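You operate a simulated robot arm through the tools that you are given. There is no shell and no other tool. Be economical: measure what you need, move in short steps, check, and stop when the job is done.

You are at the controls of a simulated two-armed robot. One attempt, no reset.

JOB
Push small cartons 59 and 27 back to the strap's line, pull the strap over them and shut the buckle.
Where things are to end (x, y in the base frame): small carton within 0.03 m of [0.66, 0.12]; small carton within 0.03 m of [0.66, 0.35].

The check looks at the end state, three seconds after you hand in, the way a careful person would. Anything else that was tipped, shoved, dropped, spilled or broken makes it a failure.

ROBOT AND FRAMES
Two 7-joint arms with three-finger grippers on one trunk, on a base that drives. Base frame: it is fixed to the floor where the robot stands at the start and does not move with it; the origin is under the middle of the robot, x ahead of it, y to its left, z up. Lengths are in m, angles in degrees, forces in N, time in s.
The left shoulder is at the start at [0.144, 0.126, 0.875], the right one opposite. With the tool pointing down near the work surface each hand reaches from about 0.44 to 0.9 m from the robot's upright axis, wherever it stands, measured 20 degrees to its own side. Places, roughly: black buckle [0.6, 0.6, 0.6]; corner board [1, 0.75, 0.5]; orange handle [0.7, 0, 0.6]. Payload 2.94 kg a hand.
The tool frame of a hand sits at the grasp point between the pads (the TCP): z along the fingers, y along the line on which they close. The tips reach 0.03 m beyond it. Largest opening 0.128 m; the body of the gripper starts 0.093 m behind the TCP.
Orientation is told as [roll, pitch, yaw] about the base's x, y, z axes, in that order, counted from this pose: with the fingers straight down and closing along the base's y, the tool's x points along the base's -x, its y along +y and its z along -z.

CONTROLS
- The arms move only by the tool play_rows. It takes "left_series", "right_series" or both (then of equal length, played together; a hand with none holds still); each is text: rows parted by semicolons, each of 6 numbers parted by spaces: the shift along the tool's x, y, z in m, then the turn, a rotation vector about the tool's x, y, z in degrees. In form: x y z wx wy wz; .... A call has 1 to 12 rows; each row shifts and turns the commanded pose from where the row before left it, along the tool's axes as they then stand. "left_gripper" and "right_gripper" are, for a hand that has rows, the finger opening in m, from 0 to 0.128, set as the call begins (left out, the last holds). Rows are played at 5 a second. More than 0.05 m and 8.6 degrees between two rows, or a gripper value outside its range, and nothing of the call is played. A pose out of reach is approached as far as the arm can. The call stops where the force on the tool passes 50 N (or 10 N more than at its start, if that is more) or the arm is blocked; 0.2 s more then pass. Each finger halts on what it meets, pressing with about 34 N; the grip force reading is that of the motor and also rises with nothing between the fingers. The clock runs only during rows and for 0.2 s after the last one: add rows that do not move to give the fingers time. The reply holds the time, the measured pose of the TCP, the force on the tool along the base axes, the opening and the grip force, in the units named above and with some noise, with the torque about the TCP (base axes, N m) and any sound that the robot's microphone picked up.
- Cameras (640 x 400 px; columns grow to the right, rows downward): "scene" is now at [0.2655, 0.0527, 1.009]; the picture's right is [0.66, -0.75, 0.00], its down [-0.56, -0.49, -0.67] and it looks along [0.51, 0.44, -0.74] (base axes); focal length 222 px, centre (320, 200). "left" rides on the left gripper at [0.069, 0.015, -0.12] in its tool frame; the picture's right is [-0.21, 0.98, 0.00], its down [-0.82, -0.18, -0.54] and it looks along [-0.53, -0.12, 0.84] (tool axes); focal length 251 px, centre (320, 200). "right" rides on the right gripper at [0.069, -0.015, -0.12] in its tool frame; the picture's right is [0.22, 0.98, 0.00], its down [-0.82, 0.18, -0.54] and it looks along [-0.53, 0.12, 0.84] (tool axes); focal length 251 px, centre (320, 200). There is no depth. A picture from a camera that has moved, and an enlarged one, comes with that camera's place and axes in the base frame and with its lens.
- camera(camera): a new picture of that camera. No time passes.
- lift_body(by): slides the trunk up (or, below 0, down) by that many m; the arms and the scene camera ride with it, the base frame stays. It gives what a move gives, with no picture.
- steer(legs): drives the robot by 1 to 6 legs, each [ahead, left, turn to the left] in m, m and degrees, along the robot's own axes; the way and the turn of a leg run together, so that a leg with both is an arc; at most 1.5 m and 180 degrees a leg. The arms and the cameras ride along, it lands a little off, and it stops where it bumps. It gives what a move gives.
- turn_head(pan, tilt): turns the head with the scene camera to pan (to the left, within 80 degrees either way) and tilt (down, from -29 to 69), counted from straight ahead of the robot. It gives what a move gives.
- close_up(camera, box): a new picture of the part [left, top, right, bottom] of that camera's present view, enlarged. No time passes.
- hand_in(): hands the job in; it is judged then, once.

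Work in short steps. Places have to be worked out from the pictures, the camera data and where the tool is seen: move nearer, look again, correct. Check each grasp and each placing, and mend what went wrong. You have 120 turns and 100 pictures in all, those below and enlarged ones among them. Open the grippers and draw the arms clear of the work before you hand the job in, unless the task says otherwise; then end with one line.

The tools are called after ">>>" by a JSON object that holds its "api" and its "payload". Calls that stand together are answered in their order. play_rows: Moves the arms, as the interface text tells. Its arguments: {"type":"object","properties":{"left_series":{"type":"string"},"left_gripper":{"type":"number"},"right_series":{"type":"string"},"right_gripper":{"type":"number"}},"required":[]} The other tools are called the same way: lift_body (by) slides the trunk up or down; steer (legs) drives the base; turn_head (pan, tilt) turns the head that bears the scene camera; camera (camera) takes a picture; close_up (camera, box) takes an enlarged picture of a part of a camera's view; hand_in () hands the job in.

At the start:

```text
time_s: 0.0
left_position: [0.3517, 0.5321, 0.7785]
left_orientation: [-0.1, -0.1, -0.1]
left_wrist_force: [-0.4, 0.8, 0.5]
left_ft_torque: [0.0, -0.02, 0.0]
left_grip_width: 0.1282
left_grip_force: 0.1
right_position: [0.6311, 0.0034, 0.7707]
right_orientation: [0.0, 0.0, 0.0]
right_wrist_force: [0.4, -0.5, -0.1]
right_ft_torque: [0.02, -0.03, 0.03]
right_grip_width: 0.128
right_grip_force: 0.1
trunk travel left (down, up): [-0.1, 0.447]
robot x, y, heading: [-0.001, -0.0038, 0.1]
head pan, tilt: [40.9, 47.5]
```

scene: 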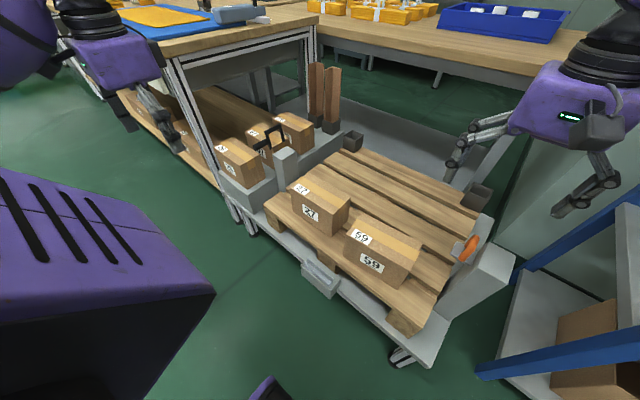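
right: 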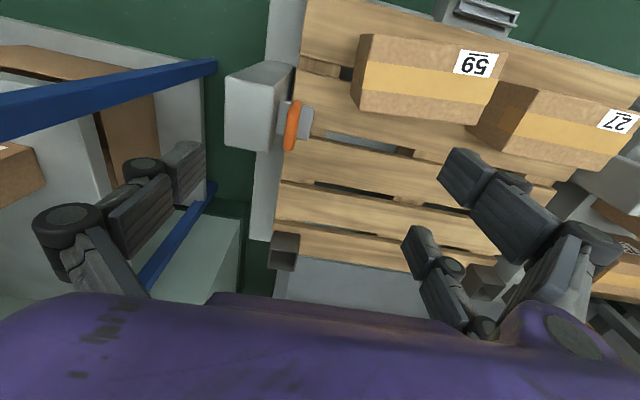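
left: 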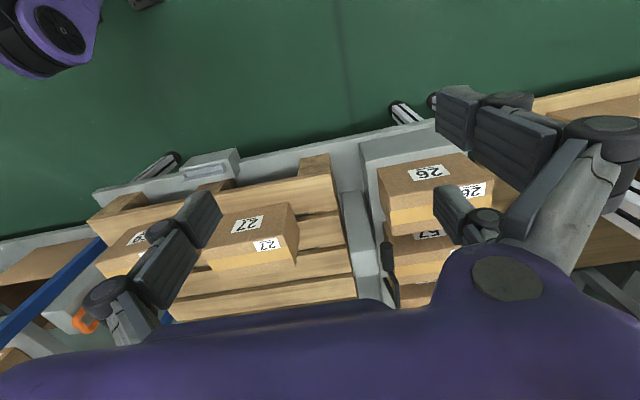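

I'll start by looking closer at the strap handle, the buckle and the cartons.

>>> {"api": "close_up", "payload": {"camera": "scene", "box": [200, 90, 360, 190]}}

>>> {"api": "close_up", "payload": {"camera": "scene", "box": [280, 160, 520, 310]}}

>>> {"api": "close_up", "payload": {"camera": "right", "box": [200, 40, 360, 200]}}

```text
4.00 times, centred on (280, 140) of scene
camera zoom: at [0.2655, 0.0527, 1.009], right [0.66, -0.75, 0.0], down [-0.56, -0.49, -0.67], along [0.51, 0.44, -0.74], focal length 889 px, centre (480, 440)
```

zoom: 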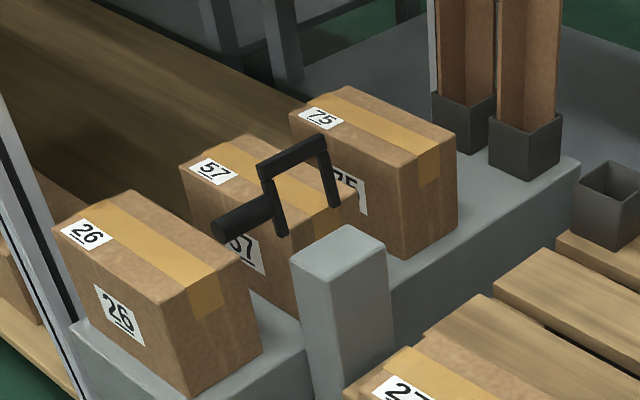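

```text
2.67 times, centred on (400, 235) of scene
camera zoom: at [0.2655, 0.0527, 1.009], right [0.66, -0.75, 0.0], down [-0.56, -0.49, -0.67], along [0.51, 0.44, -0.74], focal length 592 px, centre (107, 107)
```

zoom: 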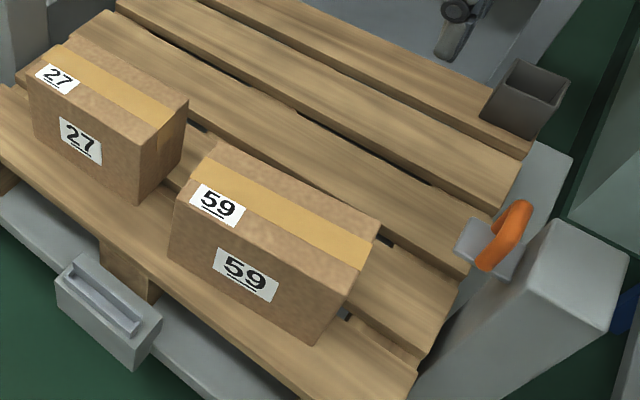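

```text
2.50 times, centred on (280, 120) of right
camera zoom: at [0.5624, -0.0125, 0.8914], right [-0.22, 0.98, 0.0], down [0.82, 0.18, 0.54], along [0.53, 0.12, -0.84], focal length 629 px, centre (420, 400)
```

zoom: 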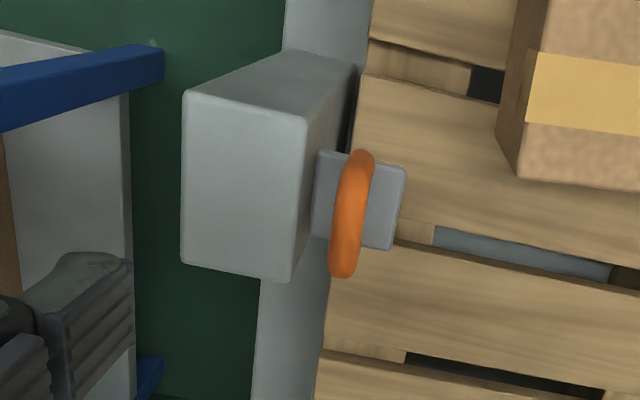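

Handle works out near (0.656, -0.025, 0.59). Now enlarge the left hand's view of the buckle area and cartons.

>>> {"api": "close_up", "payload": {"camera": "left", "box": [320, 160, 480, 320]}}

>>> {"api": "close_up", "payload": {"camera": "right", "box": [300, 0, 640, 200]}}

```text
2.50 times, centred on (400, 240) of left
camera zoom: at [0.2829, 0.5488, 0.8995], right [0.21, 0.98, 0.0], down [0.82, -0.18, 0.54], along [0.53, -0.12, -0.84], focal length 629 px, centre (120, 100)
```

zoom: 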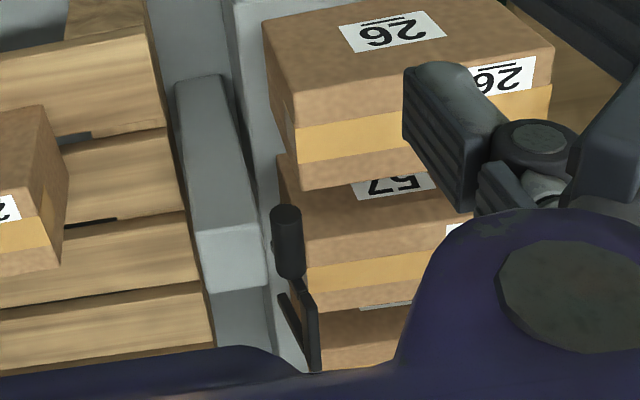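

```text
1.88 times, centred on (470, 100) of right
camera zoom: at [0.5624, -0.0125, 0.8914], right [-0.22, 0.98, 0.0], down [0.82, 0.18, 0.54], along [0.53, 0.12, -0.84], focal length 473 px, centre (38, 388)
```

zoom: 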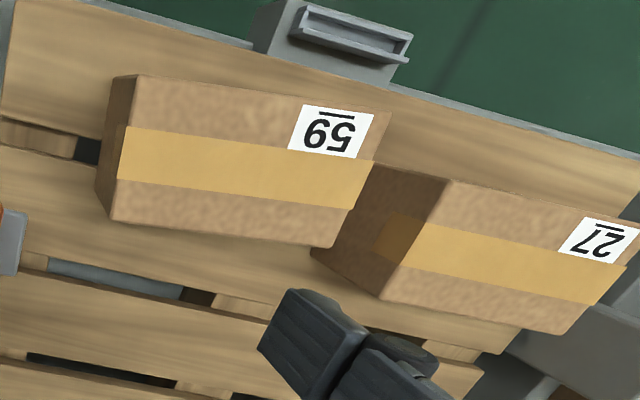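

The buckle looks like a lever with a knob and a U-frame at the left post. I move the left hand forward for a closer look from above.

>>> {"api": "play_rows", "payload": {"left_series": "-0.04 0 0 0 0 0;-0.04 0 0 0 0 0;-0.04 0 0 0 0 0;-0.04 0 0 0 0 0"}}

>>> {"api": "camera", "payload": {"camera": "left"}}

>>> {"api": "camera", "payload": {"camera": "scene"}}

```text
time_s: 1.0
left_position: [0.5142, 0.5322, 0.7788]
left_orientation: [0.1, 0.0, 0.1]
left_wrist_force: [0.6, 0.0, -0.9]
left_ft_torque: [-0.03, 0.02, -0.01]
left_grip_width: 0.1279
left_grip_force: 0.1
right_position: [0.6318, 0.0021, 0.772]
right_orientation: [0.0, 0.0, 0.1]
right_wrist_force: [-0.3, 0.8, -0.6]
right_ft_torque: [-0.03, 0.0, -0.02]
right_grip_width: 0.1279
right_grip_force: 0.0
trunk travel left (down, up): [-0.1, 0.447]
robot x, y, heading: [0.0011, -0.0042, 0.4]
head pan, tilt: [40.9, 47.5]
```

```text
91 pictures are left
camera left: at [0.4458, 0.5471, 0.8997], right [0.21, 0.98, 0.0], down [0.82, -0.18, 0.54], along [0.53, -0.12, -0.84], focal length 251 px, centre (320, 200)
```

left: 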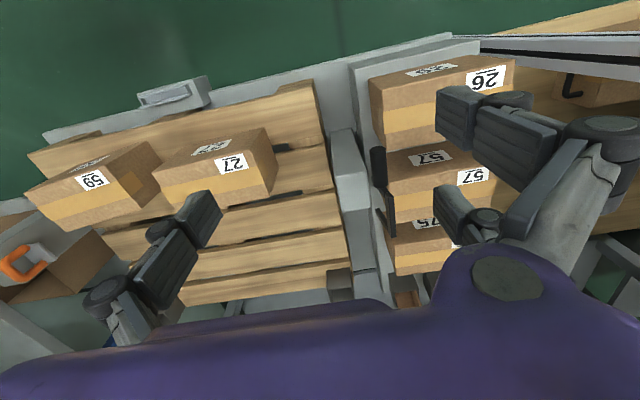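

```text
90 pictures are left
camera scene: at [0.2559, 0.0644, 1.0118], right [0.79, -0.61, 0.0], down [-0.44, -0.57, -0.7], along [0.43, 0.55, -0.71], focal length 222 px, centre (320, 200)
```

scene: 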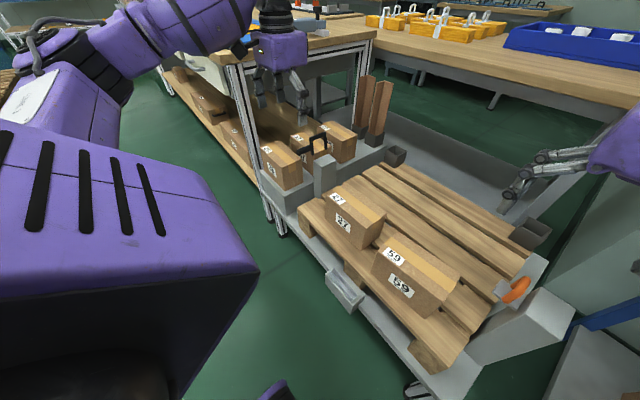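

Enlarge the buckle from both cameras.

>>> {"api": "close_up", "payload": {"camera": "scene", "box": [260, 110, 380, 210]}}

>>> {"api": "close_up", "payload": {"camera": "left", "box": [310, 120, 450, 290]}}

```text
4.00 times, centred on (320, 160) of scene
camera zoom: at [0.2559, 0.0644, 1.0118], right [0.79, -0.61, 0.0], down [-0.44, -0.57, -0.7], along [0.43, 0.55, -0.71], focal length 889 px, centre (320, 360)
```

zoom: 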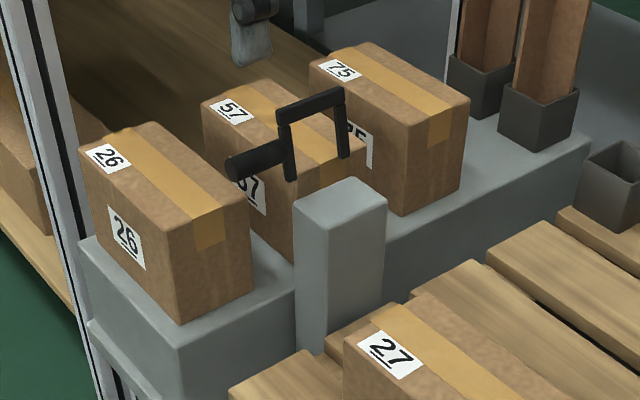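

```text
2.35 times, centred on (380, 205) of left
camera zoom: at [0.4458, 0.5471, 0.8997], right [0.21, 0.98, 0.0], down [0.82, -0.18, 0.54], along [0.53, -0.12, -0.84], focal length 592 px, centre (179, 188)
```

zoom: 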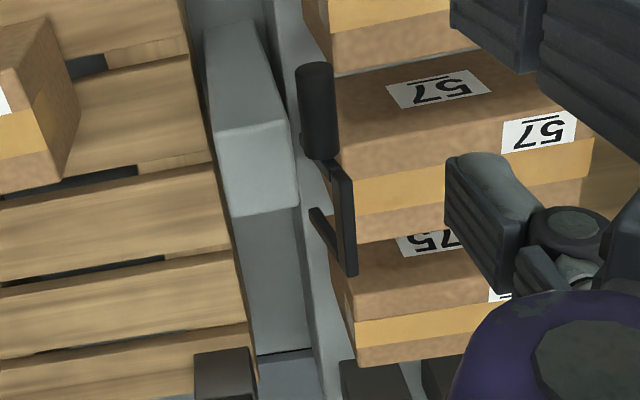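

The bail seems open at y≈0.6, z 0.58–0.63 beside the left post (top about x 0.64–0.70, y 0.54–0.58). I tilt the left hand for a more level view of it.

>>> {"api": "play_rows", "payload": {"left_series": "0.03 0 0.03 0 0 0;0.03 0 0.03 0 0 0;0.03 0 0.03 0 0 0;0 0 0 0 -8 0;0 0 0 0 -8 0;0 0 0 0 -8 0", "left_gripper": 0}}

>>> {"api": "camera", "payload": {"camera": "left"}}

```text
time_s: 2.4
left_position: [0.421, 0.532, 0.6881]
left_orientation: [0.0, -24.2, 0.0]
left_wrist_force: [0.1, 0.7, 0.1]
left_ft_torque: [0.01, -0.03, -0.03]
left_grip_width: 0.0001
left_grip_force: 2.9
right_position: [0.6315, 0.0025, 0.7717]
right_orientation: [0.0, 0.0, 0.1]
right_wrist_force: [0.8, 1.1, -0.6]
right_ft_torque: [0.02, 0.03, 0.0]
right_grip_width: 0.1281
right_grip_force: 0.0
trunk travel left (down, up): [-0.1, 0.447]
robot x, y, heading: [0.0014, 0.0007, 0.1]
head pan, tilt: [40.9, 47.5]
```

```text
87 pictures are left
camera left: at [0.3098, 0.5475, 0.7704], right [0.2, 0.98, 0.09], down [0.53, -0.18, 0.83], along [0.83, -0.12, -0.55], focal length 251 px, centre (320, 200)
```

left: 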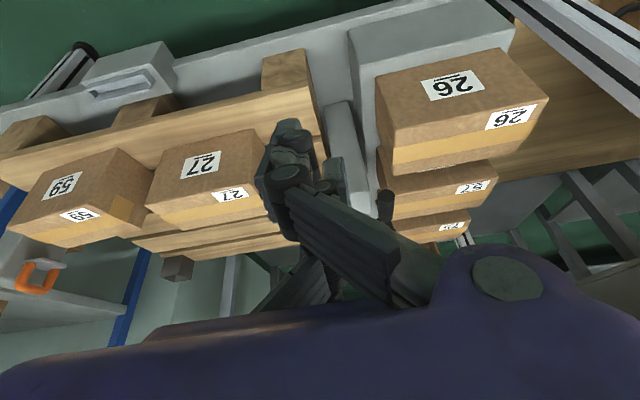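

The closed fingers hide the buckle; I straighten the hand, open the fingers and tilt it toward the buckle instead so it's seen between them.

>>> {"api": "play_rows", "payload": {"left_series": "0 0 0 0 8 0;0 0 0 0 8 0;0 0 0 0 8 0;-0.04 0 -0.02 0 0 0;-0.04 0 -0.02 0 0 0;-0.04 0 0 -8 0 0;0 0 0 -8 0 0;0 0 0 -8 0 0;0 0 0 -8 0 0;0 0 0 -8 0 0", "left_gripper": 0.128}}

>>> {"api": "camera", "payload": {"camera": "left"}}

```text
time_s: 4.6
left_position: [0.541, 0.5331, 0.7292]
left_orientation: [40.0, 0.0, -0.1]
left_wrist_force: [0.2, 1.0, 0.2]
left_ft_torque: [0.05, 0.0, -0.01]
left_grip_width: 0.128
left_grip_force: 0.1
right_position: [0.6321, 0.0016, 0.7717]
right_orientation: [-0.1, -0.1, -0.1]
right_wrist_force: [-0.4, -0.2, 0.1]
right_ft_torque: [0.01, -0.01, -0.02]
right_grip_width: 0.128
right_grip_force: 0.0
trunk travel left (down, up): [-0.1, 0.447]
robot x, y, heading: [-0.0008, -0.0017, 0.1]
head pan, tilt: [40.9, 47.5]
```

```text
86 pictures are left
camera left: at [0.473, 0.4673, 0.832], right [0.21, 0.75, 0.63], down [0.82, -0.49, 0.3], along [0.53, 0.45, -0.72], focal length 251 px, centre (320, 200)
```

left: 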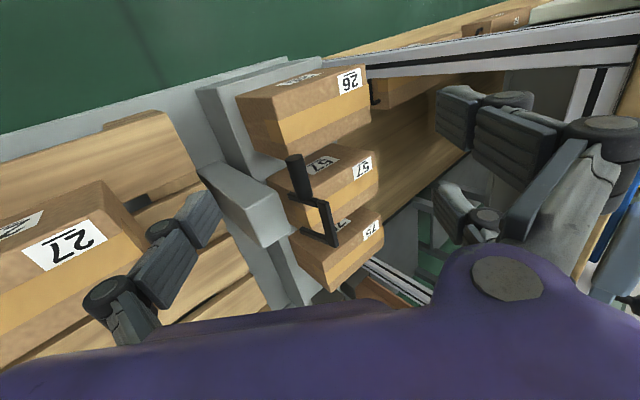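

>>> {"api": "close_up", "payload": {"camera": "left", "box": [190, 130, 370, 290]}}

```text
2.50 times, centred on (280, 210) of left
camera zoom: at [0.473, 0.4673, 0.832], right [0.21, 0.75, 0.63], down [0.82, -0.49, 0.3], along [0.53, 0.45, -0.72], focal length 629 px, centre (420, 175)
```

zoom: 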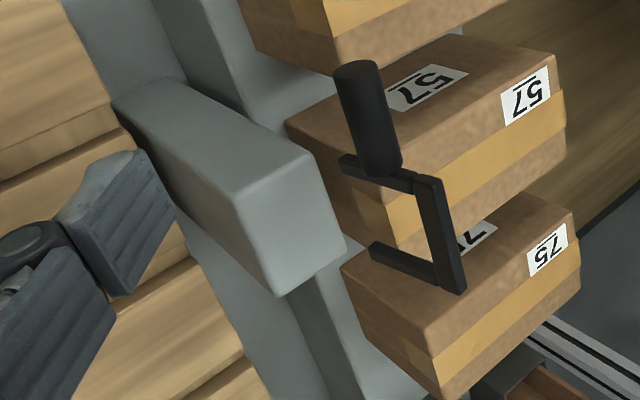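

The bail's open ends are near (0.66, 0.585, 0.575), its crossbar at (0.69, 0.597, 0.63), the knob from x 0.58 to 0.645. Plan: shift the base left so the right hand can pull the strap to the post while the left hand works the knob; first straighten and draw back the left hand, and look left.

>>> {"api": "play_rows", "payload": {"left_series": "0 0 0 8 0 0;0 0 0 8 0 0;0 0 0 8 0 0;0 0 0 8 0 0;0.04 0 0 8 0 0;0.04 0 -0.02 0 0 0;0.04 0 -0.02 0 0 0;0.02 -0.05 0 0 0 0;0 -0.05 0 0 0 0"}}

>>> {"api": "turn_head", "payload": {"pan": 75, "tilt": 40}}

>>> {"api": "camera", "payload": {"camera": "scene"}}

```text
refused: row 8 steps farther than a row can; nothing moved
```

```text
time_s: 5.6
left_position: [0.5424, 0.5332, 0.7291]
left_orientation: [40.0, 0.0, 0.0]
left_wrist_force: [-0.3, 0.0, 0.1]
left_ft_torque: [-0.03, 0.02, -0.03]
left_grip_width: 0.1279
left_grip_force: 0.1
right_position: [0.6314, 0.002, 0.7729]
right_orientation: [-0.1, 0.1, 0.2]
right_wrist_force: [0.0, 0.4, -0.3]
right_ft_torque: [-0.01, 0.02, -0.01]
right_grip_width: 0.1283
right_grip_force: 0.0
trunk travel left (down, up): [-0.1, 0.447]
robot x, y, heading: [-0.0013, -0.0021, 0.0]
head pan, tilt: [75.0, 40.0]
```

```text
84 pictures are left
camera scene: at [0.228, 0.0827, 1.02], right [0.97, -0.26, 0.0], down [-0.17, -0.62, -0.77], along [0.2, 0.74, -0.64], focal length 222 px, centre (320, 200)
```

scene: 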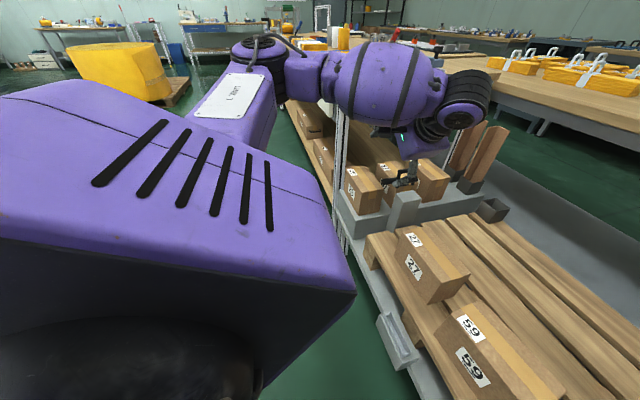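

Floor to the left looks clear. Straighten and withdraw the left hand in smaller steps.

>>> {"api": "play_rows", "payload": {"left_series": "0 0 0 8 0 0;0 0 0 8 0 0;0 0 0 8 0 0;0 0 0 8 0 0;0.04 0 0 8 0 0;0.04 0 0 0 0 0;0.04 -0.02 0 0 0 0;0.02 -0.04 0 0 0 0;0 -0.04 0 0 0 0"}}

>>> {"api": "turn_head", "payload": {"pan": 35, "tilt": 50}}

>>> {"api": "steer", "payload": {"legs": [[0, 0.18, 0]]}}

>>> {"api": "camera", "payload": {"camera": "scene"}}

>>> {"api": "camera", "payload": {"camera": "left"}}

>>> {"api": "camera", "payload": {"camera": "right"}}

```text
time_s: 7.6
left_position: [0.4017, 0.4315, 0.7291]
left_orientation: [0.0, 0.0, -0.1]
left_wrist_force: [0.1, 0.0, 0.3]
left_ft_torque: [-0.02, 0.0, -0.04]
left_grip_width: 0.1281
left_grip_force: 0.1
right_position: [0.6313, 0.0016, 0.7728]
right_orientation: [0.0, 0.0, 0.0]
right_wrist_force: [0.3, -0.4, 0.3]
right_ft_torque: [-0.01, -0.01, -0.01]
right_grip_width: 0.128
right_grip_force: 0.1
trunk travel left (down, up): [-0.1, 0.447]
robot x, y, heading: [-0.0026, 0.001, 0.2]
head pan, tilt: [75.0, 40.0]
```

```text
time_s: 8.7
left_position: [0.4006, 0.4332, 0.7306]
left_orientation: [0.0, 0.0, 0.0]
left_wrist_force: [0.1, 0.6, 1.4]
left_ft_torque: [-0.02, -0.03, 0.01]
left_grip_width: 0.128
left_grip_force: 0.0
right_position: [0.6314, 0.002, 0.7718]
right_orientation: [-0.1, 0.0, 0.1]
right_wrist_force: [0.4, 0.6, 0.4]
right_ft_torque: [0.0, -0.03, 0.0]
right_grip_width: 0.1281
right_grip_force: 0.1
trunk travel left (down, up): [-0.1, 0.447]
robot x, y, heading: [-0.0013, -0.0011, 0.0]
head pan, tilt: [35.0, 50.0]
```

```text
time_s: 10.9
left_position: [0.3994, 0.614, 0.7308]
left_orientation: [-0.1, 0.0, 0.1]
left_wrist_force: [0.6, 0.0, 0.3]
left_ft_torque: [-0.02, 0.03, 0.01]
left_grip_width: 0.128
left_grip_force: 0.1
right_position: [0.6309, 0.1839, 0.7713]
right_orientation: [0.0, 0.0, 0.2]
right_wrist_force: [-0.2, -0.5, -0.4]
right_ft_torque: [-0.02, 0.02, 0.0]
right_grip_width: 0.1279
right_grip_force: 0.1
trunk travel left (down, up): [-0.1, 0.447]
robot x, y, heading: [0.0001, 0.1792, -0.2]
head pan, tilt: [35.0, 50.0]
```

```text
83 pictures are left
camera scene: at [0.2549, 0.2455, 1.0116], right [0.79, -0.61, 0.0], down [-0.44, -0.57, -0.7], along [0.42, 0.55, -0.72], focal length 222 px, centre (320, 200)
```

scene: 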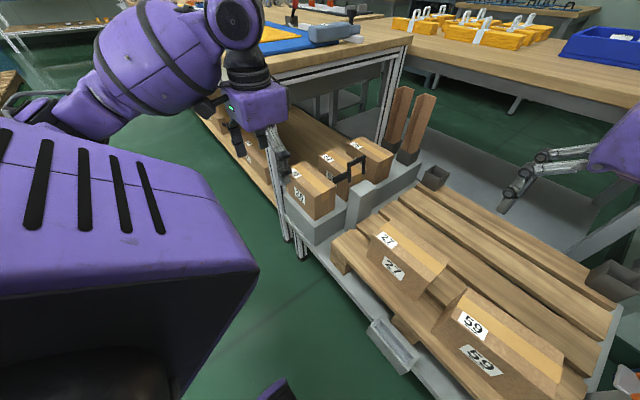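

```text
82 pictures are left
camera left: at [0.3311, 0.6295, 0.8506], right [0.21, 0.98, 0.0], down [0.82, -0.18, 0.54], along [0.53, -0.12, -0.84], focal length 251 px, centre (320, 200)
```

left: 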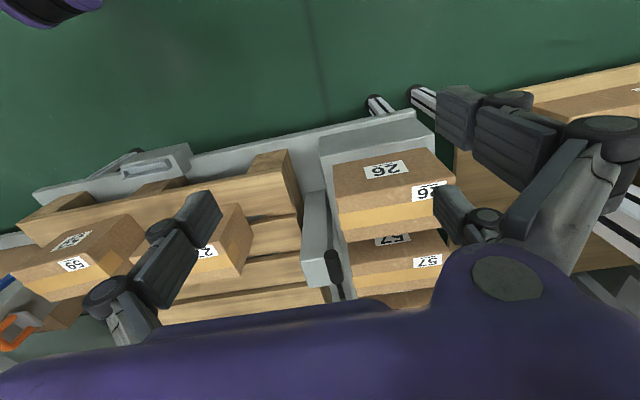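

```text
81 pictures are left
camera right: at [0.5623, 0.1691, 0.8913], right [-0.22, 0.98, 0.0], down [0.82, 0.18, 0.54], along [0.53, 0.12, -0.84], focal length 251 px, centre (320, 200)
```

right: 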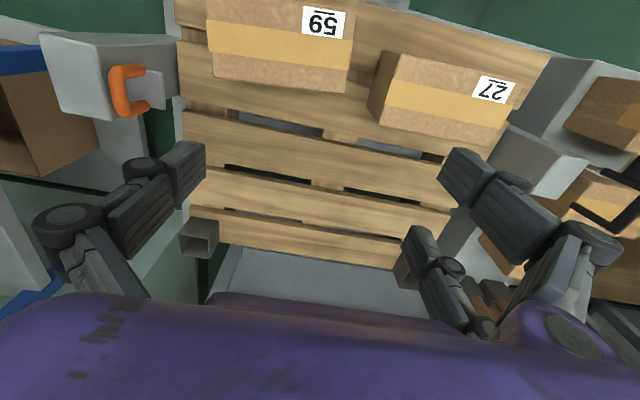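

Good wide view now. Enlarge cartons in scene and right views to measure them.

>>> {"api": "close_up", "payload": {"camera": "right", "box": [180, 0, 540, 160]}}

>>> {"api": "close_up", "payload": {"camera": "scene", "box": [330, 190, 610, 400]}}

>>> {"api": "close_up", "payload": {"camera": "right", "box": [40, 20, 200, 140]}}

```text
1.78 times, centred on (360, 80) of right
camera zoom: at [0.5623, 0.1691, 0.8913], right [-0.22, 0.98, 0.0], down [0.82, 0.18, 0.54], along [0.53, 0.12, -0.84], focal length 447 px, centre (249, 413)
```

zoom: 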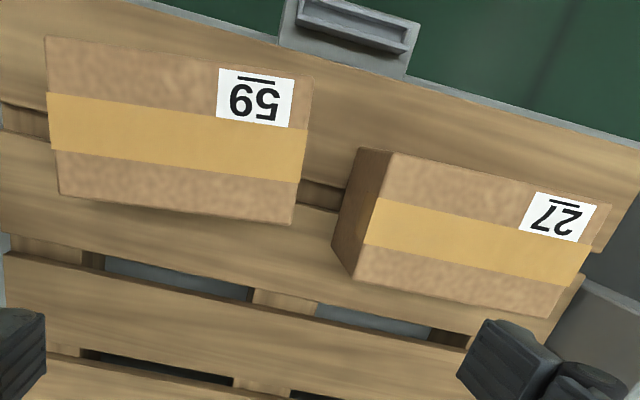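

```text
1.90 times, centred on (470, 295) of scene
camera zoom: at [0.2549, 0.2455, 1.0116], right [0.79, -0.61, 0.0], down [-0.44, -0.57, -0.7], along [0.42, 0.55, -0.72], focal length 423 px, centre (34, 19)
```

zoom: 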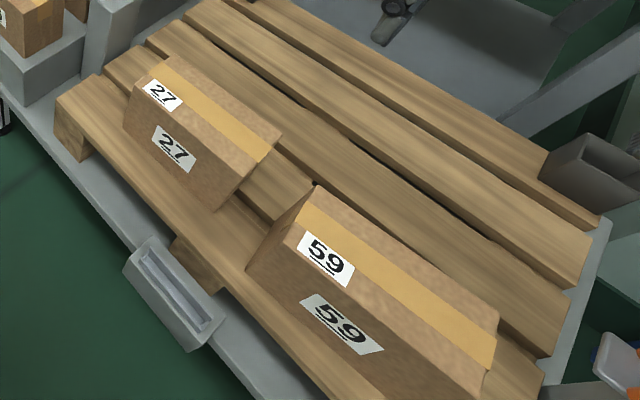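

```text
3.33 times, centred on (120, 80) of right
camera zoom: at [0.5623, 0.1691, 0.8913], right [-0.22, 0.98, 0.0], down [0.82, 0.18, 0.54], along [0.53, 0.12, -0.84], focal length 838 px, centre (987, 600)
```

zoom: 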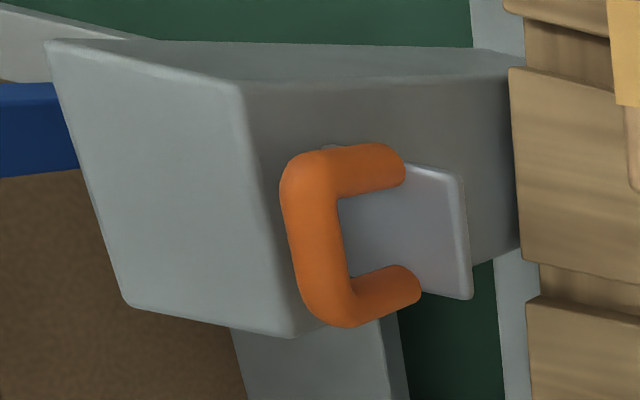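

Estimates: carton 59 at (0.58, 0.127) turned a few degrees, carton 27 at (0.597, 0.35), tops z≈0.557, depth ≈0.083. I bring each open hand in front (−x side) of its carton, to push with both fingertips.

>>> {"api": "play_rows", "payload": {"left_series": "-0.0167 -0.044 0 0 0 0;-0.0167 -0.044 0 0 0 0;-0.0167 -0.044 0 0 0 0;-0.0167 -0.044 0 0 0 0;-0.0167 -0.044 0 0 0 0;-0.0167 -0.044 0 0 0 0;0 0 0.035 0 0 0;0 0 0.035 0 0 0;0 0 0.035 0 0 0;0 0 0.03 0 0 0", "right_series": "0.035 -0.015 0 0 0 0;0.035 -0.015 0 0 0 0;0.035 -0.015 0 0 0 0;0.035 -0.014 0 0 0 0;0 0 0 0 0 0;0 0 0 0 0 0;0 0 0.045 0 0 0;0 0 0.045 0 0 0;0 0 0.045 0 0 0;0 0 0.045 0 0 0", "left_gripper": 0.1, "right_gripper": 0.1}}

>>> {"api": "camera", "payload": {"camera": "scene"}}

>>> {"api": "camera", "payload": {"camera": "left"}}

>>> {"api": "camera", "payload": {"camera": "right"}}

```text
time_s: 13.1
left_position: [0.4987, 0.3494, 0.5921]
left_orientation: [0.0, 0.1, 0.2]
left_wrist_force: [0.5, -0.4, 0.7]
left_ft_torque: [-0.01, 0.02, 0.01]
left_grip_width: 0.0999
left_grip_force: 0.0
right_position: [0.4949, 0.1247, 0.5877]
right_orientation: [0.0, 0.0, 0.2]
right_wrist_force: [-0.1, 0.0, -0.8]
right_ft_torque: [-0.02, 0.03, -0.01]
right_grip_width: 0.1
right_grip_force: 0.1
trunk travel left (down, up): [-0.1, 0.447]
robot x, y, heading: [-0.0009, 0.1801, 0.2]
head pan, tilt: [35.0, 50.0]
```

```text
77 pictures are left
camera scene: at [0.2576, 0.2424, 1.0099], right [0.77, -0.64, 0.0], down [-0.47, -0.56, -0.68], along [0.44, 0.52, -0.73], focal length 222 px, centre (320, 200)
```

scene: 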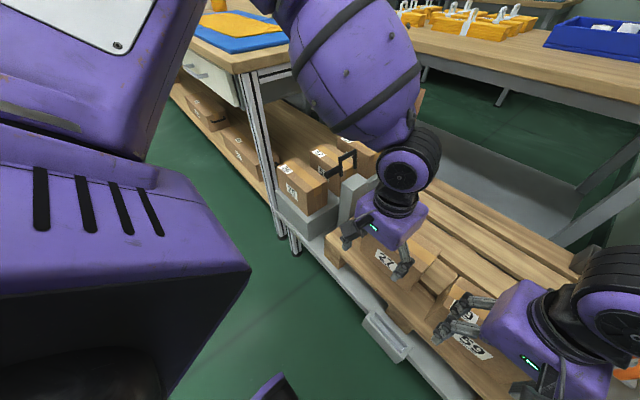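

```text
76 pictures are left
camera left: at [0.4313, 0.3647, 0.7134], right [0.21, 0.98, 0.0], down [0.82, -0.18, 0.54], along [0.53, -0.11, -0.84], focal length 251 px, centre (320, 200)
```

left: 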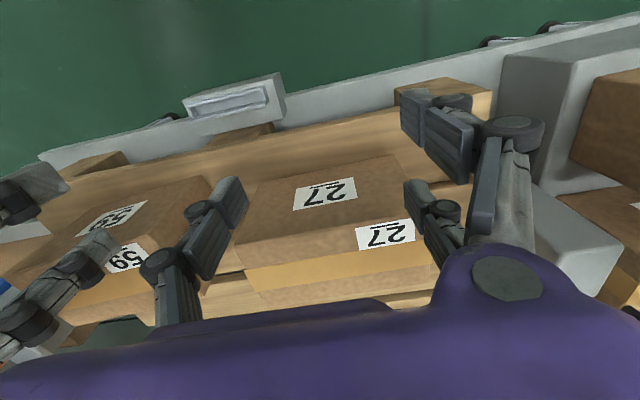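

```text
75 pictures are left
camera right: at [0.425, 0.1091, 0.7071], right [-0.22, 0.98, 0.0], down [0.82, 0.18, 0.54], along [0.53, 0.12, -0.84], focal length 251 px, centre (320, 200)
```

right: 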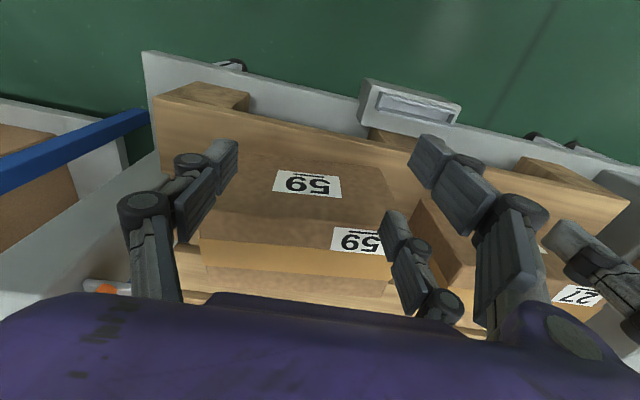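

Hands are centred in front of the cartons and the deck looks to be z≈0.45. Lower to z≈0.512.

>>> {"api": "play_rows", "payload": {"left_series": "0 0 0.027 0 0 0;0 0 0.027 0 0 0;0 0 0.026 0 0 0", "right_series": "0 0 0.026 0 0 0;0 0 0.025 0 0 0;0 0 0.025 0 0 0"}}

>>> {"api": "camera", "payload": {"camera": "left"}}

>>> {"api": "camera", "payload": {"camera": "right"}}

```text
time_s: 13.9
left_position: [0.5005, 0.3504, 0.5084]
left_orientation: [0.0, -0.1, 0.3]
left_wrist_force: [0.7, -0.4, 1.1]
left_ft_torque: [0.01, 0.02, -0.04]
left_grip_width: 0.0999
left_grip_force: 0.1
right_position: [0.4933, 0.1223, 0.515]
right_orientation: [0.0, -0.2, 0.2]
right_wrist_force: [1.2, 1.6, -0.1]
right_ft_torque: [0.07, -0.01, -0.03]
right_grip_width: 0.0997
right_grip_force: 0.0
trunk travel left (down, up): [-0.1, 0.447]
robot x, y, heading: [0.0008, 0.1804, -0.0]
head pan, tilt: [35.0, 50.0]
```

```text
74 pictures are left
camera left: at [0.4327, 0.3663, 0.63], right [0.21, 0.98, 0.0], down [0.82, -0.18, 0.54], along [0.53, -0.12, -0.84], focal length 251 px, centre (320, 200)
```

left: 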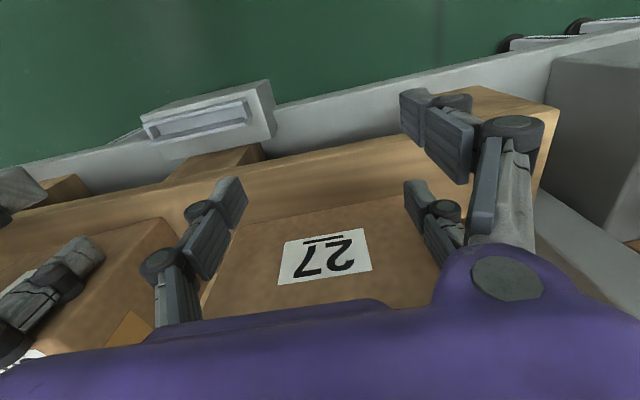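

```text
73 pictures are left
camera right: at [0.4239, 0.1076, 0.6349], right [-0.22, 0.98, 0.0], down [0.82, 0.18, 0.54], along [0.53, 0.12, -0.84], focal length 251 px, centre (320, 200)
```

right: 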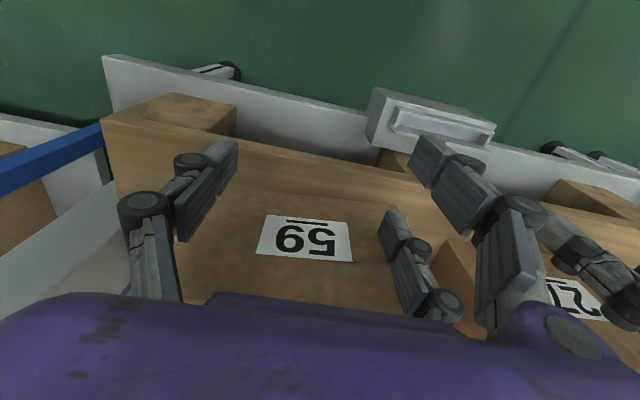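

Both sit just before the fronts. Push forward to about x=0.59, then check.

>>> {"api": "play_rows", "payload": {"left_series": "-0.015 0 0 0 0 0;-0.015 0 0 0 0 0;-0.015 0 0 0 0 0;-0.015 0 0 0 0 0;-0.015 0 0 0 0 0;-0.014 0 0 0 0 0;0 0 0 0 0 0", "right_series": "-0.016 0 0 0 0 0;-0.016 0 0 0 0 0;-0.016 0 0 0 0 0;-0.016 0 0 0 0 0;-0.016 0 0 0 0 0;-0.014 0 0 0 0 0;0 0 0 0 0 0"}}

>>> {"api": "camera", "payload": {"camera": "left"}}

>>> {"api": "camera", "payload": {"camera": "right"}}

>>> {"api": "camera", "payload": {"camera": "scene"}}

```text
time_s: 15.5
left_position: [0.5891, 0.3503, 0.5144]
left_orientation: [-0.1, 0.0, 0.1]
left_wrist_force: [-1.1, 0.2, -0.3]
left_ft_torque: [0.0, 0.04, -0.03]
left_grip_width: 0.0997
left_grip_force: 0.1
right_position: [0.5875, 0.1245, 0.515]
right_orientation: [0.0, 0.0, 0.1]
right_wrist_force: [-1.3, 0.7, 0.8]
right_ft_torque: [0.01, 0.03, -0.04]
right_grip_width: 0.1
right_grip_force: 0.1
trunk travel left (down, up): [-0.1, 0.447]
robot x, y, heading: [-0.0032, 0.1803, 0.2]
head pan, tilt: [35.0, 50.0]
```

```text
72 pictures are left
camera left: at [0.5205, 0.3662, 0.6354], right [0.21, 0.98, 0.0], down [0.82, -0.18, 0.54], along [0.53, -0.11, -0.84], focal length 251 px, centre (320, 200)
```

left: 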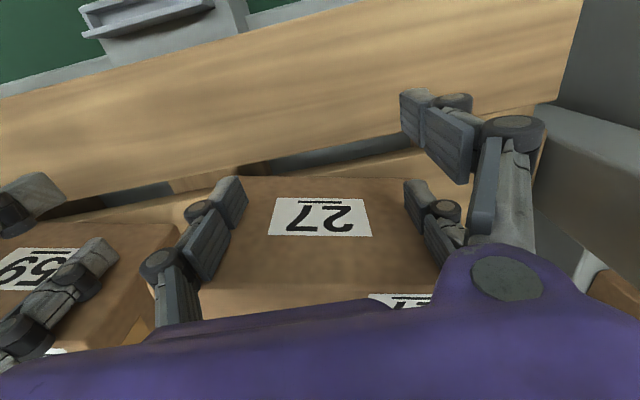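

```text
71 pictures are left
camera right: at [0.5185, 0.1096, 0.6343], right [-0.22, 0.98, 0.0], down [0.82, 0.18, 0.54], along [0.53, 0.12, -0.84], focal length 251 px, centre (320, 200)
```

right: 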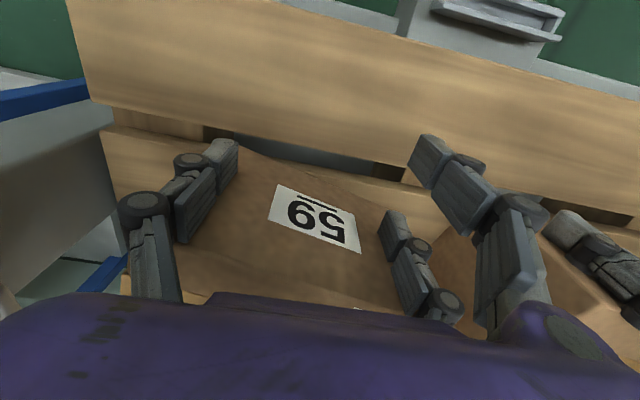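

```text
70 pictures are left
camera scene: at [0.2687, 0.2256, 1.0058], right [0.58, -0.82, 0.0], down [-0.63, -0.44, -0.64], along [0.53, 0.37, -0.77], focal length 222 px, centre (320, 200)
```

scene: 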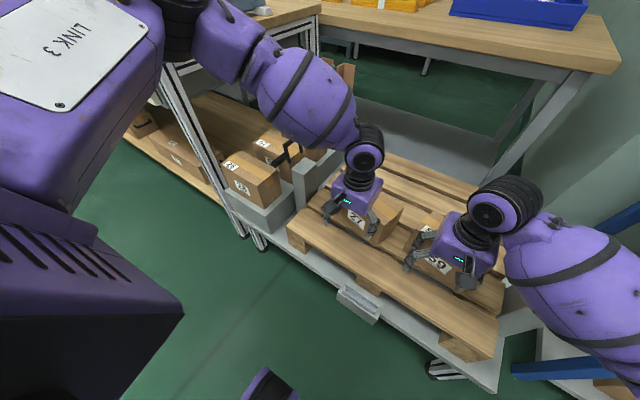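

Carton 27 moved along evenly. Carton 59 has turned: its −y end lies just at the right hand's outer finger. I back the right hand off and raise it to measure from above.

>>> {"api": "play_rows", "payload": {"right_series": "0.025 0 0 0 0 0;0.025 0 0 0 0 0;0 0 -0.045 0 0 0;0 0 -0.045 0 0 0;0 0 -0.045 0 0 0;-0.03 0 -0.045 0 0 0;-0.03 0 -0.045 0 0 0", "left_series": "0.02 0 0 0 0 0;0 0 0 0 0 0;0 0 0 0 0 0;0 0 0 0 0 0;0 0 0 0 0 0;0 0 0 0 0 0;0 0 0 0 0 0"}}

>>> {"api": "close_up", "payload": {"camera": "right", "box": [160, 0, 560, 250]}}

```text
refused: row 6 steps farther than a row can; nothing moved
```

```text
1.60 times, centred on (360, 125) of right
camera zoom: at [0.5185, 0.1096, 0.6343], right [-0.22, 0.98, 0.0], down [0.82, 0.18, 0.54], along [0.53, 0.12, -0.84], focal length 402 px, centre (256, 320)
```

zoom: 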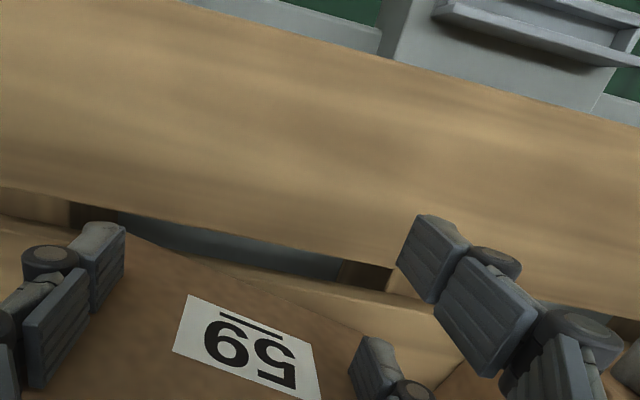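

Retreat with smaller steps.

>>> {"api": "play_rows", "payload": {"right_series": "0.025 0 0 0 0 0;0.025 0 0 0 0 0;0 0 -0.045 0 0 0;0 0 -0.045 0 0 0;0 0 -0.045 0 0 0;-0.03 0 -0.035 0 0 0;-0.03 0 -0.035 0 0 0", "left_series": "0.02 0 0 0 0 0;0 0 0 0 0 0;0 0 0 0 0 0;0 0 0 0 0 0;0 0 0 0 0 0;0 0 0 0 0 0;0 0 0 0 0 0"}}

>>> {"api": "camera", "payload": {"camera": "right"}}

```text
time_s: 17.1
left_position: [0.5683, 0.3502, 0.5132]
left_orientation: [0.0, -0.1, 0.1]
left_wrist_force: [-0.3, 0.1, -0.7]
left_ft_torque: [0.01, 0.02, -0.01]
left_grip_width: 0.1002
left_grip_force: 0.0
right_position: [0.5949, 0.1233, 0.7202]
right_orientation: [-0.1, 0.0, 0.0]
right_wrist_force: [0.1, 0.7, -0.1]
right_ft_torque: [0.01, -0.02, 0.01]
right_grip_width: 0.1001
right_grip_force: 0.1
trunk travel left (down, up): [-0.1, 0.447]
robot x, y, heading: [-0.0006, 0.1807, 0.1]
head pan, tilt: [35.0, 50.0]
```

```text
68 pictures are left
camera right: at [0.5257, 0.1087, 0.8392], right [-0.22, 0.98, 0.0], down [0.82, 0.18, 0.54], along [0.53, 0.12, -0.84], focal length 251 px, centre (320, 200)
```

right: 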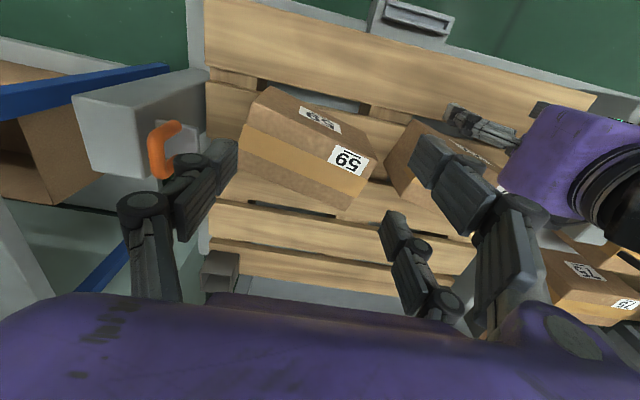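

Carton 59 now reads about (0.655, 0.12) turned ~9° with the +y end farther back. I withdraw the left hand too and take clear pictures.

>>> {"api": "play_rows", "payload": {"left_series": "0.03 0 0 0 0 0;0 0 -0.045 0 0 0;0 0 -0.045 0 0 0;0 0 -0.045 0 0 0;0 0 -0.045 0 0 0;0 0 -0.035 0 0 0", "right_series": "0 0.02 0 0 0 0;0 0.02 0 0 0 0;0 0.02 0 0 0 0;0 0 -0.02 0 0 0;0 0 0 0 0 0;0 0 0 0 0 0"}}

>>> {"api": "camera", "payload": {"camera": "left"}}

>>> {"api": "camera", "payload": {"camera": "right"}}

>>> {"api": "camera", "payload": {"camera": "scene"}}

```text
time_s: 18.5
left_position: [0.5385, 0.3548, 0.7301]
left_orientation: [-0.1, 0.0, 0.1]
left_wrist_force: [-0.5, -0.7, 0.8]
left_ft_torque: [0.02, -0.02, -0.03]
left_grip_width: 0.1001
left_grip_force: 0.0
right_position: [0.5943, 0.1853, 0.7412]
right_orientation: [0.0, -0.1, 0.3]
right_wrist_force: [-0.8, 0.3, 0.0]
right_ft_torque: [0.0, 0.0, 0.0]
right_grip_width: 0.0998
right_grip_force: 0.1
trunk travel left (down, up): [-0.1, 0.447]
robot x, y, heading: [0.0011, 0.1791, 0.1]
head pan, tilt: [35.0, 50.0]
```

```text
67 pictures are left
camera left: at [0.471, 0.3694, 0.8516], right [0.21, 0.98, 0.0], down [0.82, -0.18, 0.54], along [0.53, -0.11, -0.84], focal length 251 px, centre (320, 200)
```

left: 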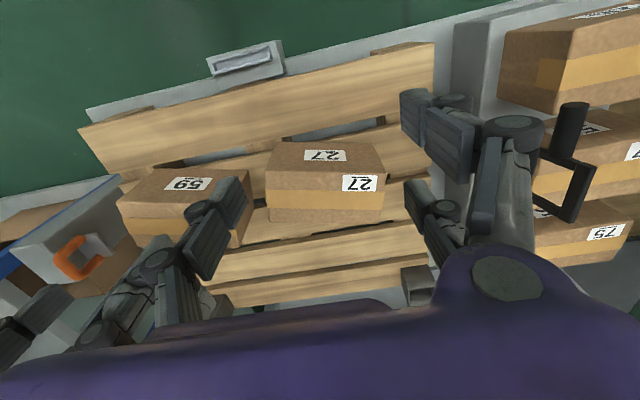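

```text
66 pictures are left
camera right: at [0.5243, 0.1699, 0.8603], right [-0.22, 0.98, 0.0], down [0.82, 0.18, 0.54], along [0.53, 0.12, -0.84], focal length 251 px, centre (320, 200)
```

right: 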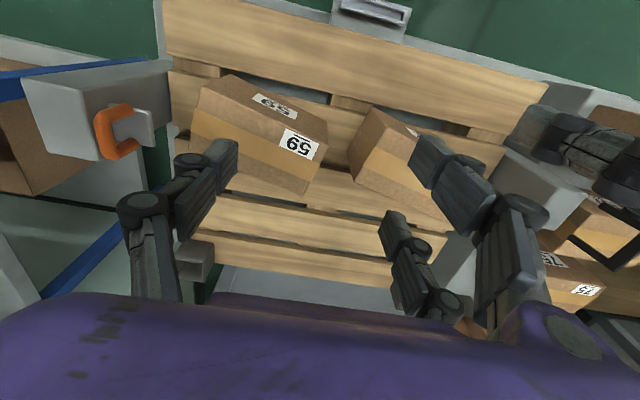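

```text
65 pictures are left
camera scene: at [0.2504, 0.2457, 1.0083], right [0.82, -0.57, 0.0], down [-0.43, -0.61, -0.67], along [0.38, 0.55, -0.75], focal length 222 px, centre (320, 200)
```

scene: 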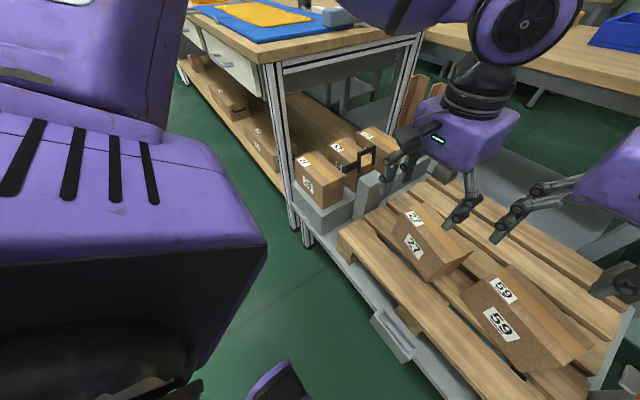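

>>> {"api": "close_up", "payload": {"camera": "left", "box": [100, 120, 420, 260]}}

>>> {"api": "close_up", "payload": {"camera": "right", "box": [160, 50, 440, 225]}}

>>> {"api": "close_up", "payload": {"camera": "scene", "box": [330, 180, 640, 380]}}

```text
2.00 times, centred on (260, 190) of left
camera zoom: at [0.471, 0.3694, 0.8516], right [0.21, 0.98, 0.0], down [0.82, -0.18, 0.54], along [0.53, -0.11, -0.84], focal length 503 px, centre (440, 220)
```

zoom: 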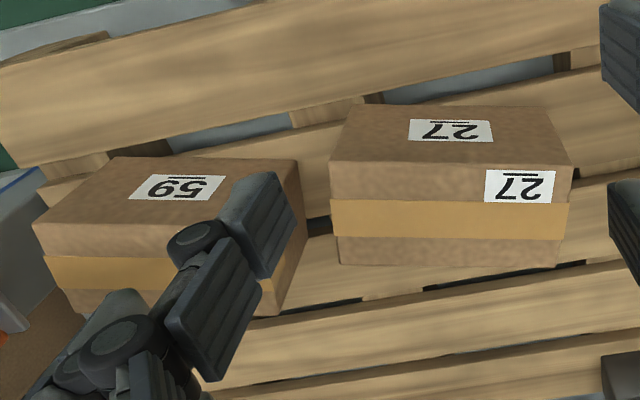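

```text
2.29 times, centred on (300, 138) of right
camera zoom: at [0.5243, 0.1699, 0.8603], right [-0.22, 0.98, 0.0], down [0.82, 0.18, 0.54], along [0.53, 0.12, -0.84], focal length 575 px, centre (366, 343)
```

zoom: 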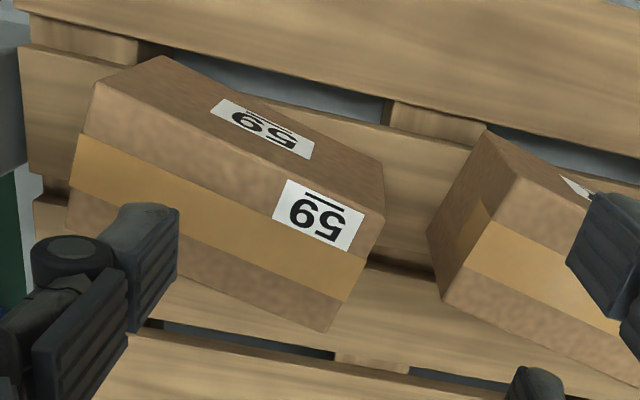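

```text
2.00 times, centred on (485, 280) of scene
camera zoom: at [0.2504, 0.2457, 1.0083], right [0.82, -0.57, 0.0], down [-0.43, -0.61, -0.67], along [0.38, 0.55, -0.75], focal length 444 px, centre (-10, 40)
```

zoom: 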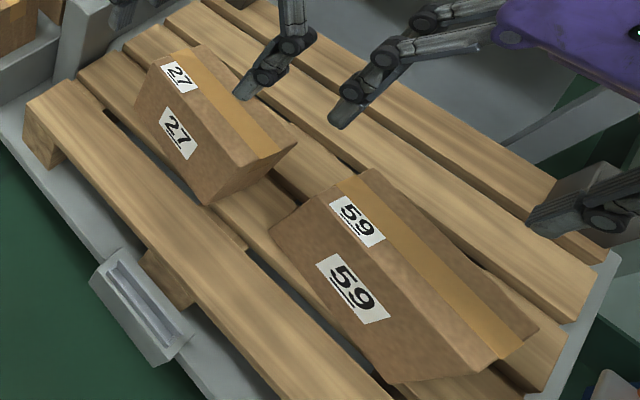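

The hands turn out to have one finger on the −y side and two (staggered in x) on the +y side, which explains the turn: the leading +y finger pushed. Now 59 is ≈(0.652, 0.118), 27 ≈(0.655, 0.335), both ~11–13° turned. I'll close the fingers and nudge each carton's −y end to straighten.

>>> {"api": "play_rows", "payload": {"right_series": "0.025 -0.042 0 0 0 0;0.025 -0.042 0 0 0 0;0.025 -0.042 0 0 0 0;0 0 0.045 0 0 0;0 0 0.045 0 0 0;0 0 0.045 0 0 0;0 0 0.045 0 0 0;0 0 0.045 0 0 0;0 0 0 0 0 0", "left_series": "0.01 -0.03 0 0 0 0;0.01 -0.03 0 0 0 0;0 -0.02 0 0 0 0;0 0 0.043 0 0 0;0 0 0.043 0 0 0;0 0 0.043 0 0 0;0 0 0.043 0 0 0;0 0 0.043 0 0 0;0 0 0 0 0 0", "left_gripper": 0, "right_gripper": 0}}

>>> {"api": "camera", "payload": {"camera": "left"}}

>>> {"api": "camera", "payload": {"camera": "right"}}

```text
time_s: 20.5
left_position: [0.5217, 0.284, 0.5256]
left_orientation: [0.0, -0.1, 0.2]
left_wrist_force: [-0.3, -0.3, -0.3]
left_ft_torque: [-0.03, 0.0, 0.05]
left_grip_width: 0.0
left_grip_force: 3.0
left hand out of reach, approached as far as the arm can: row 7, 8
right_position: [0.5207, 0.059, 0.5191]
right_orientation: [0.0, 0.0, 0.2]
right_wrist_force: [-0.1, -0.7, 0.7]
right_ft_torque: [-0.02, -0.02, -0.02]
right_grip_width: 0.0
right_grip_force: 2.9
trunk travel left (down, up): [-0.1, 0.447]
robot x, y, heading: [0.002, 0.1819, 0.2]
head pan, tilt: [35.0, 50.0]
```

```text
61 pictures are left
camera left: at [0.4536, 0.2993, 0.6465], right [0.21, 0.98, 0.0], down [0.82, -0.18, 0.54], along [0.53, -0.11, -0.84], focal length 251 px, centre (320, 200)
```

left: 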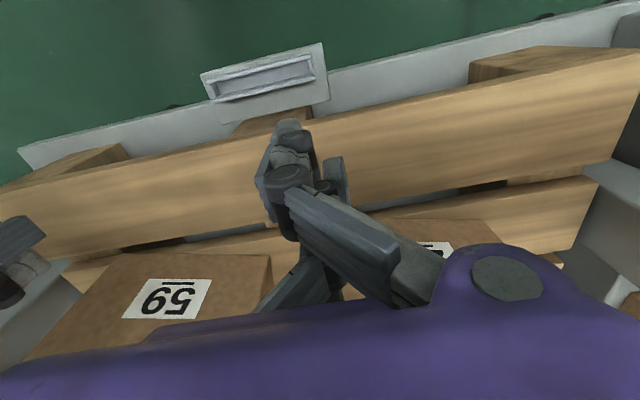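

```text
60 pictures are left
camera right: at [0.4514, 0.0443, 0.639], right [-0.22, 0.98, 0.0], down [0.82, 0.18, 0.54], along [0.53, 0.12, -0.84], focal length 251 px, centre (320, 200)
```

right: 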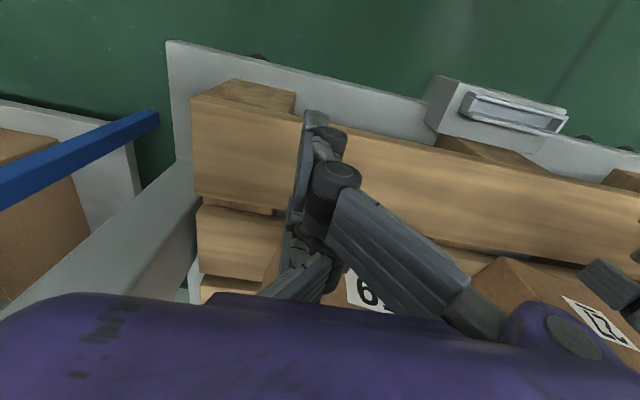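

Hands are before the −y ends. Advance gently to x≈0.585.

>>> {"api": "play_rows", "payload": {"right_series": "-0.013 0 0 0 0 0;-0.013 0 0 0 0 0;-0.013 0 0 0 0 0;-0.013 0 0 0 0 0;-0.013 0 0 0 0 0;0 0 0 0 0 0", "left_series": "-0.013 0 0 0 0 0;-0.013 0 0 0 0 0;-0.013 0 0 0 0 0;-0.013 0 0 0 0 0;-0.012 0 0 0 0 0;0 0 0 0 0 0"}}

>>> {"api": "camera", "payload": {"camera": "left"}}

>>> {"api": "camera", "payload": {"camera": "right"}}

```text
time_s: 21.9
left_position: [0.5757, 0.3024, 0.5318]
left_orientation: [0.0, 0.0, 0.1]
left_wrist_force: [-0.9, 0.5, -0.6]
left_ft_torque: [0.01, -0.02, -0.02]
left_grip_width: 0.0
left_grip_force: 2.7
left hand out of reach, approached as far as the arm can: row 2, 3, 4, 5
right_position: [0.5864, 0.0588, 0.5173]
right_orientation: [0.0, 0.0, 0.2]
right_wrist_force: [0.6, -0.3, -0.1]
right_ft_torque: [-0.02, 0.04, 0.0]
right_grip_width: 0.0001
right_grip_force: 3.2
trunk travel left (down, up): [-0.1, 0.447]
robot x, y, heading: [-0.0027, 0.1793, 0.3]
head pan, tilt: [35.0, 50.0]
```

```text
59 pictures are left
camera left: at [0.5074, 0.318, 0.653], right [0.21, 0.98, 0.0], down [0.82, -0.18, 0.54], along [0.53, -0.11, -0.84], focal length 251 px, centre (320, 200)
```

left: 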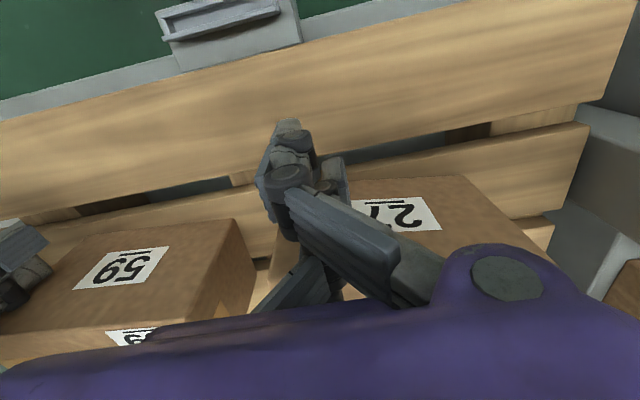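

```text
58 pictures are left
camera right: at [0.5173, 0.0441, 0.6359], right [-0.22, 0.98, 0.0], down [0.82, 0.18, 0.54], along [0.53, 0.12, -0.84], focal length 251 px, centre (320, 200)
```

right: 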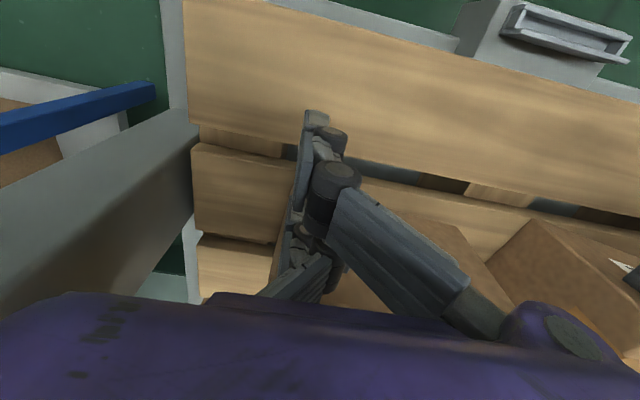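

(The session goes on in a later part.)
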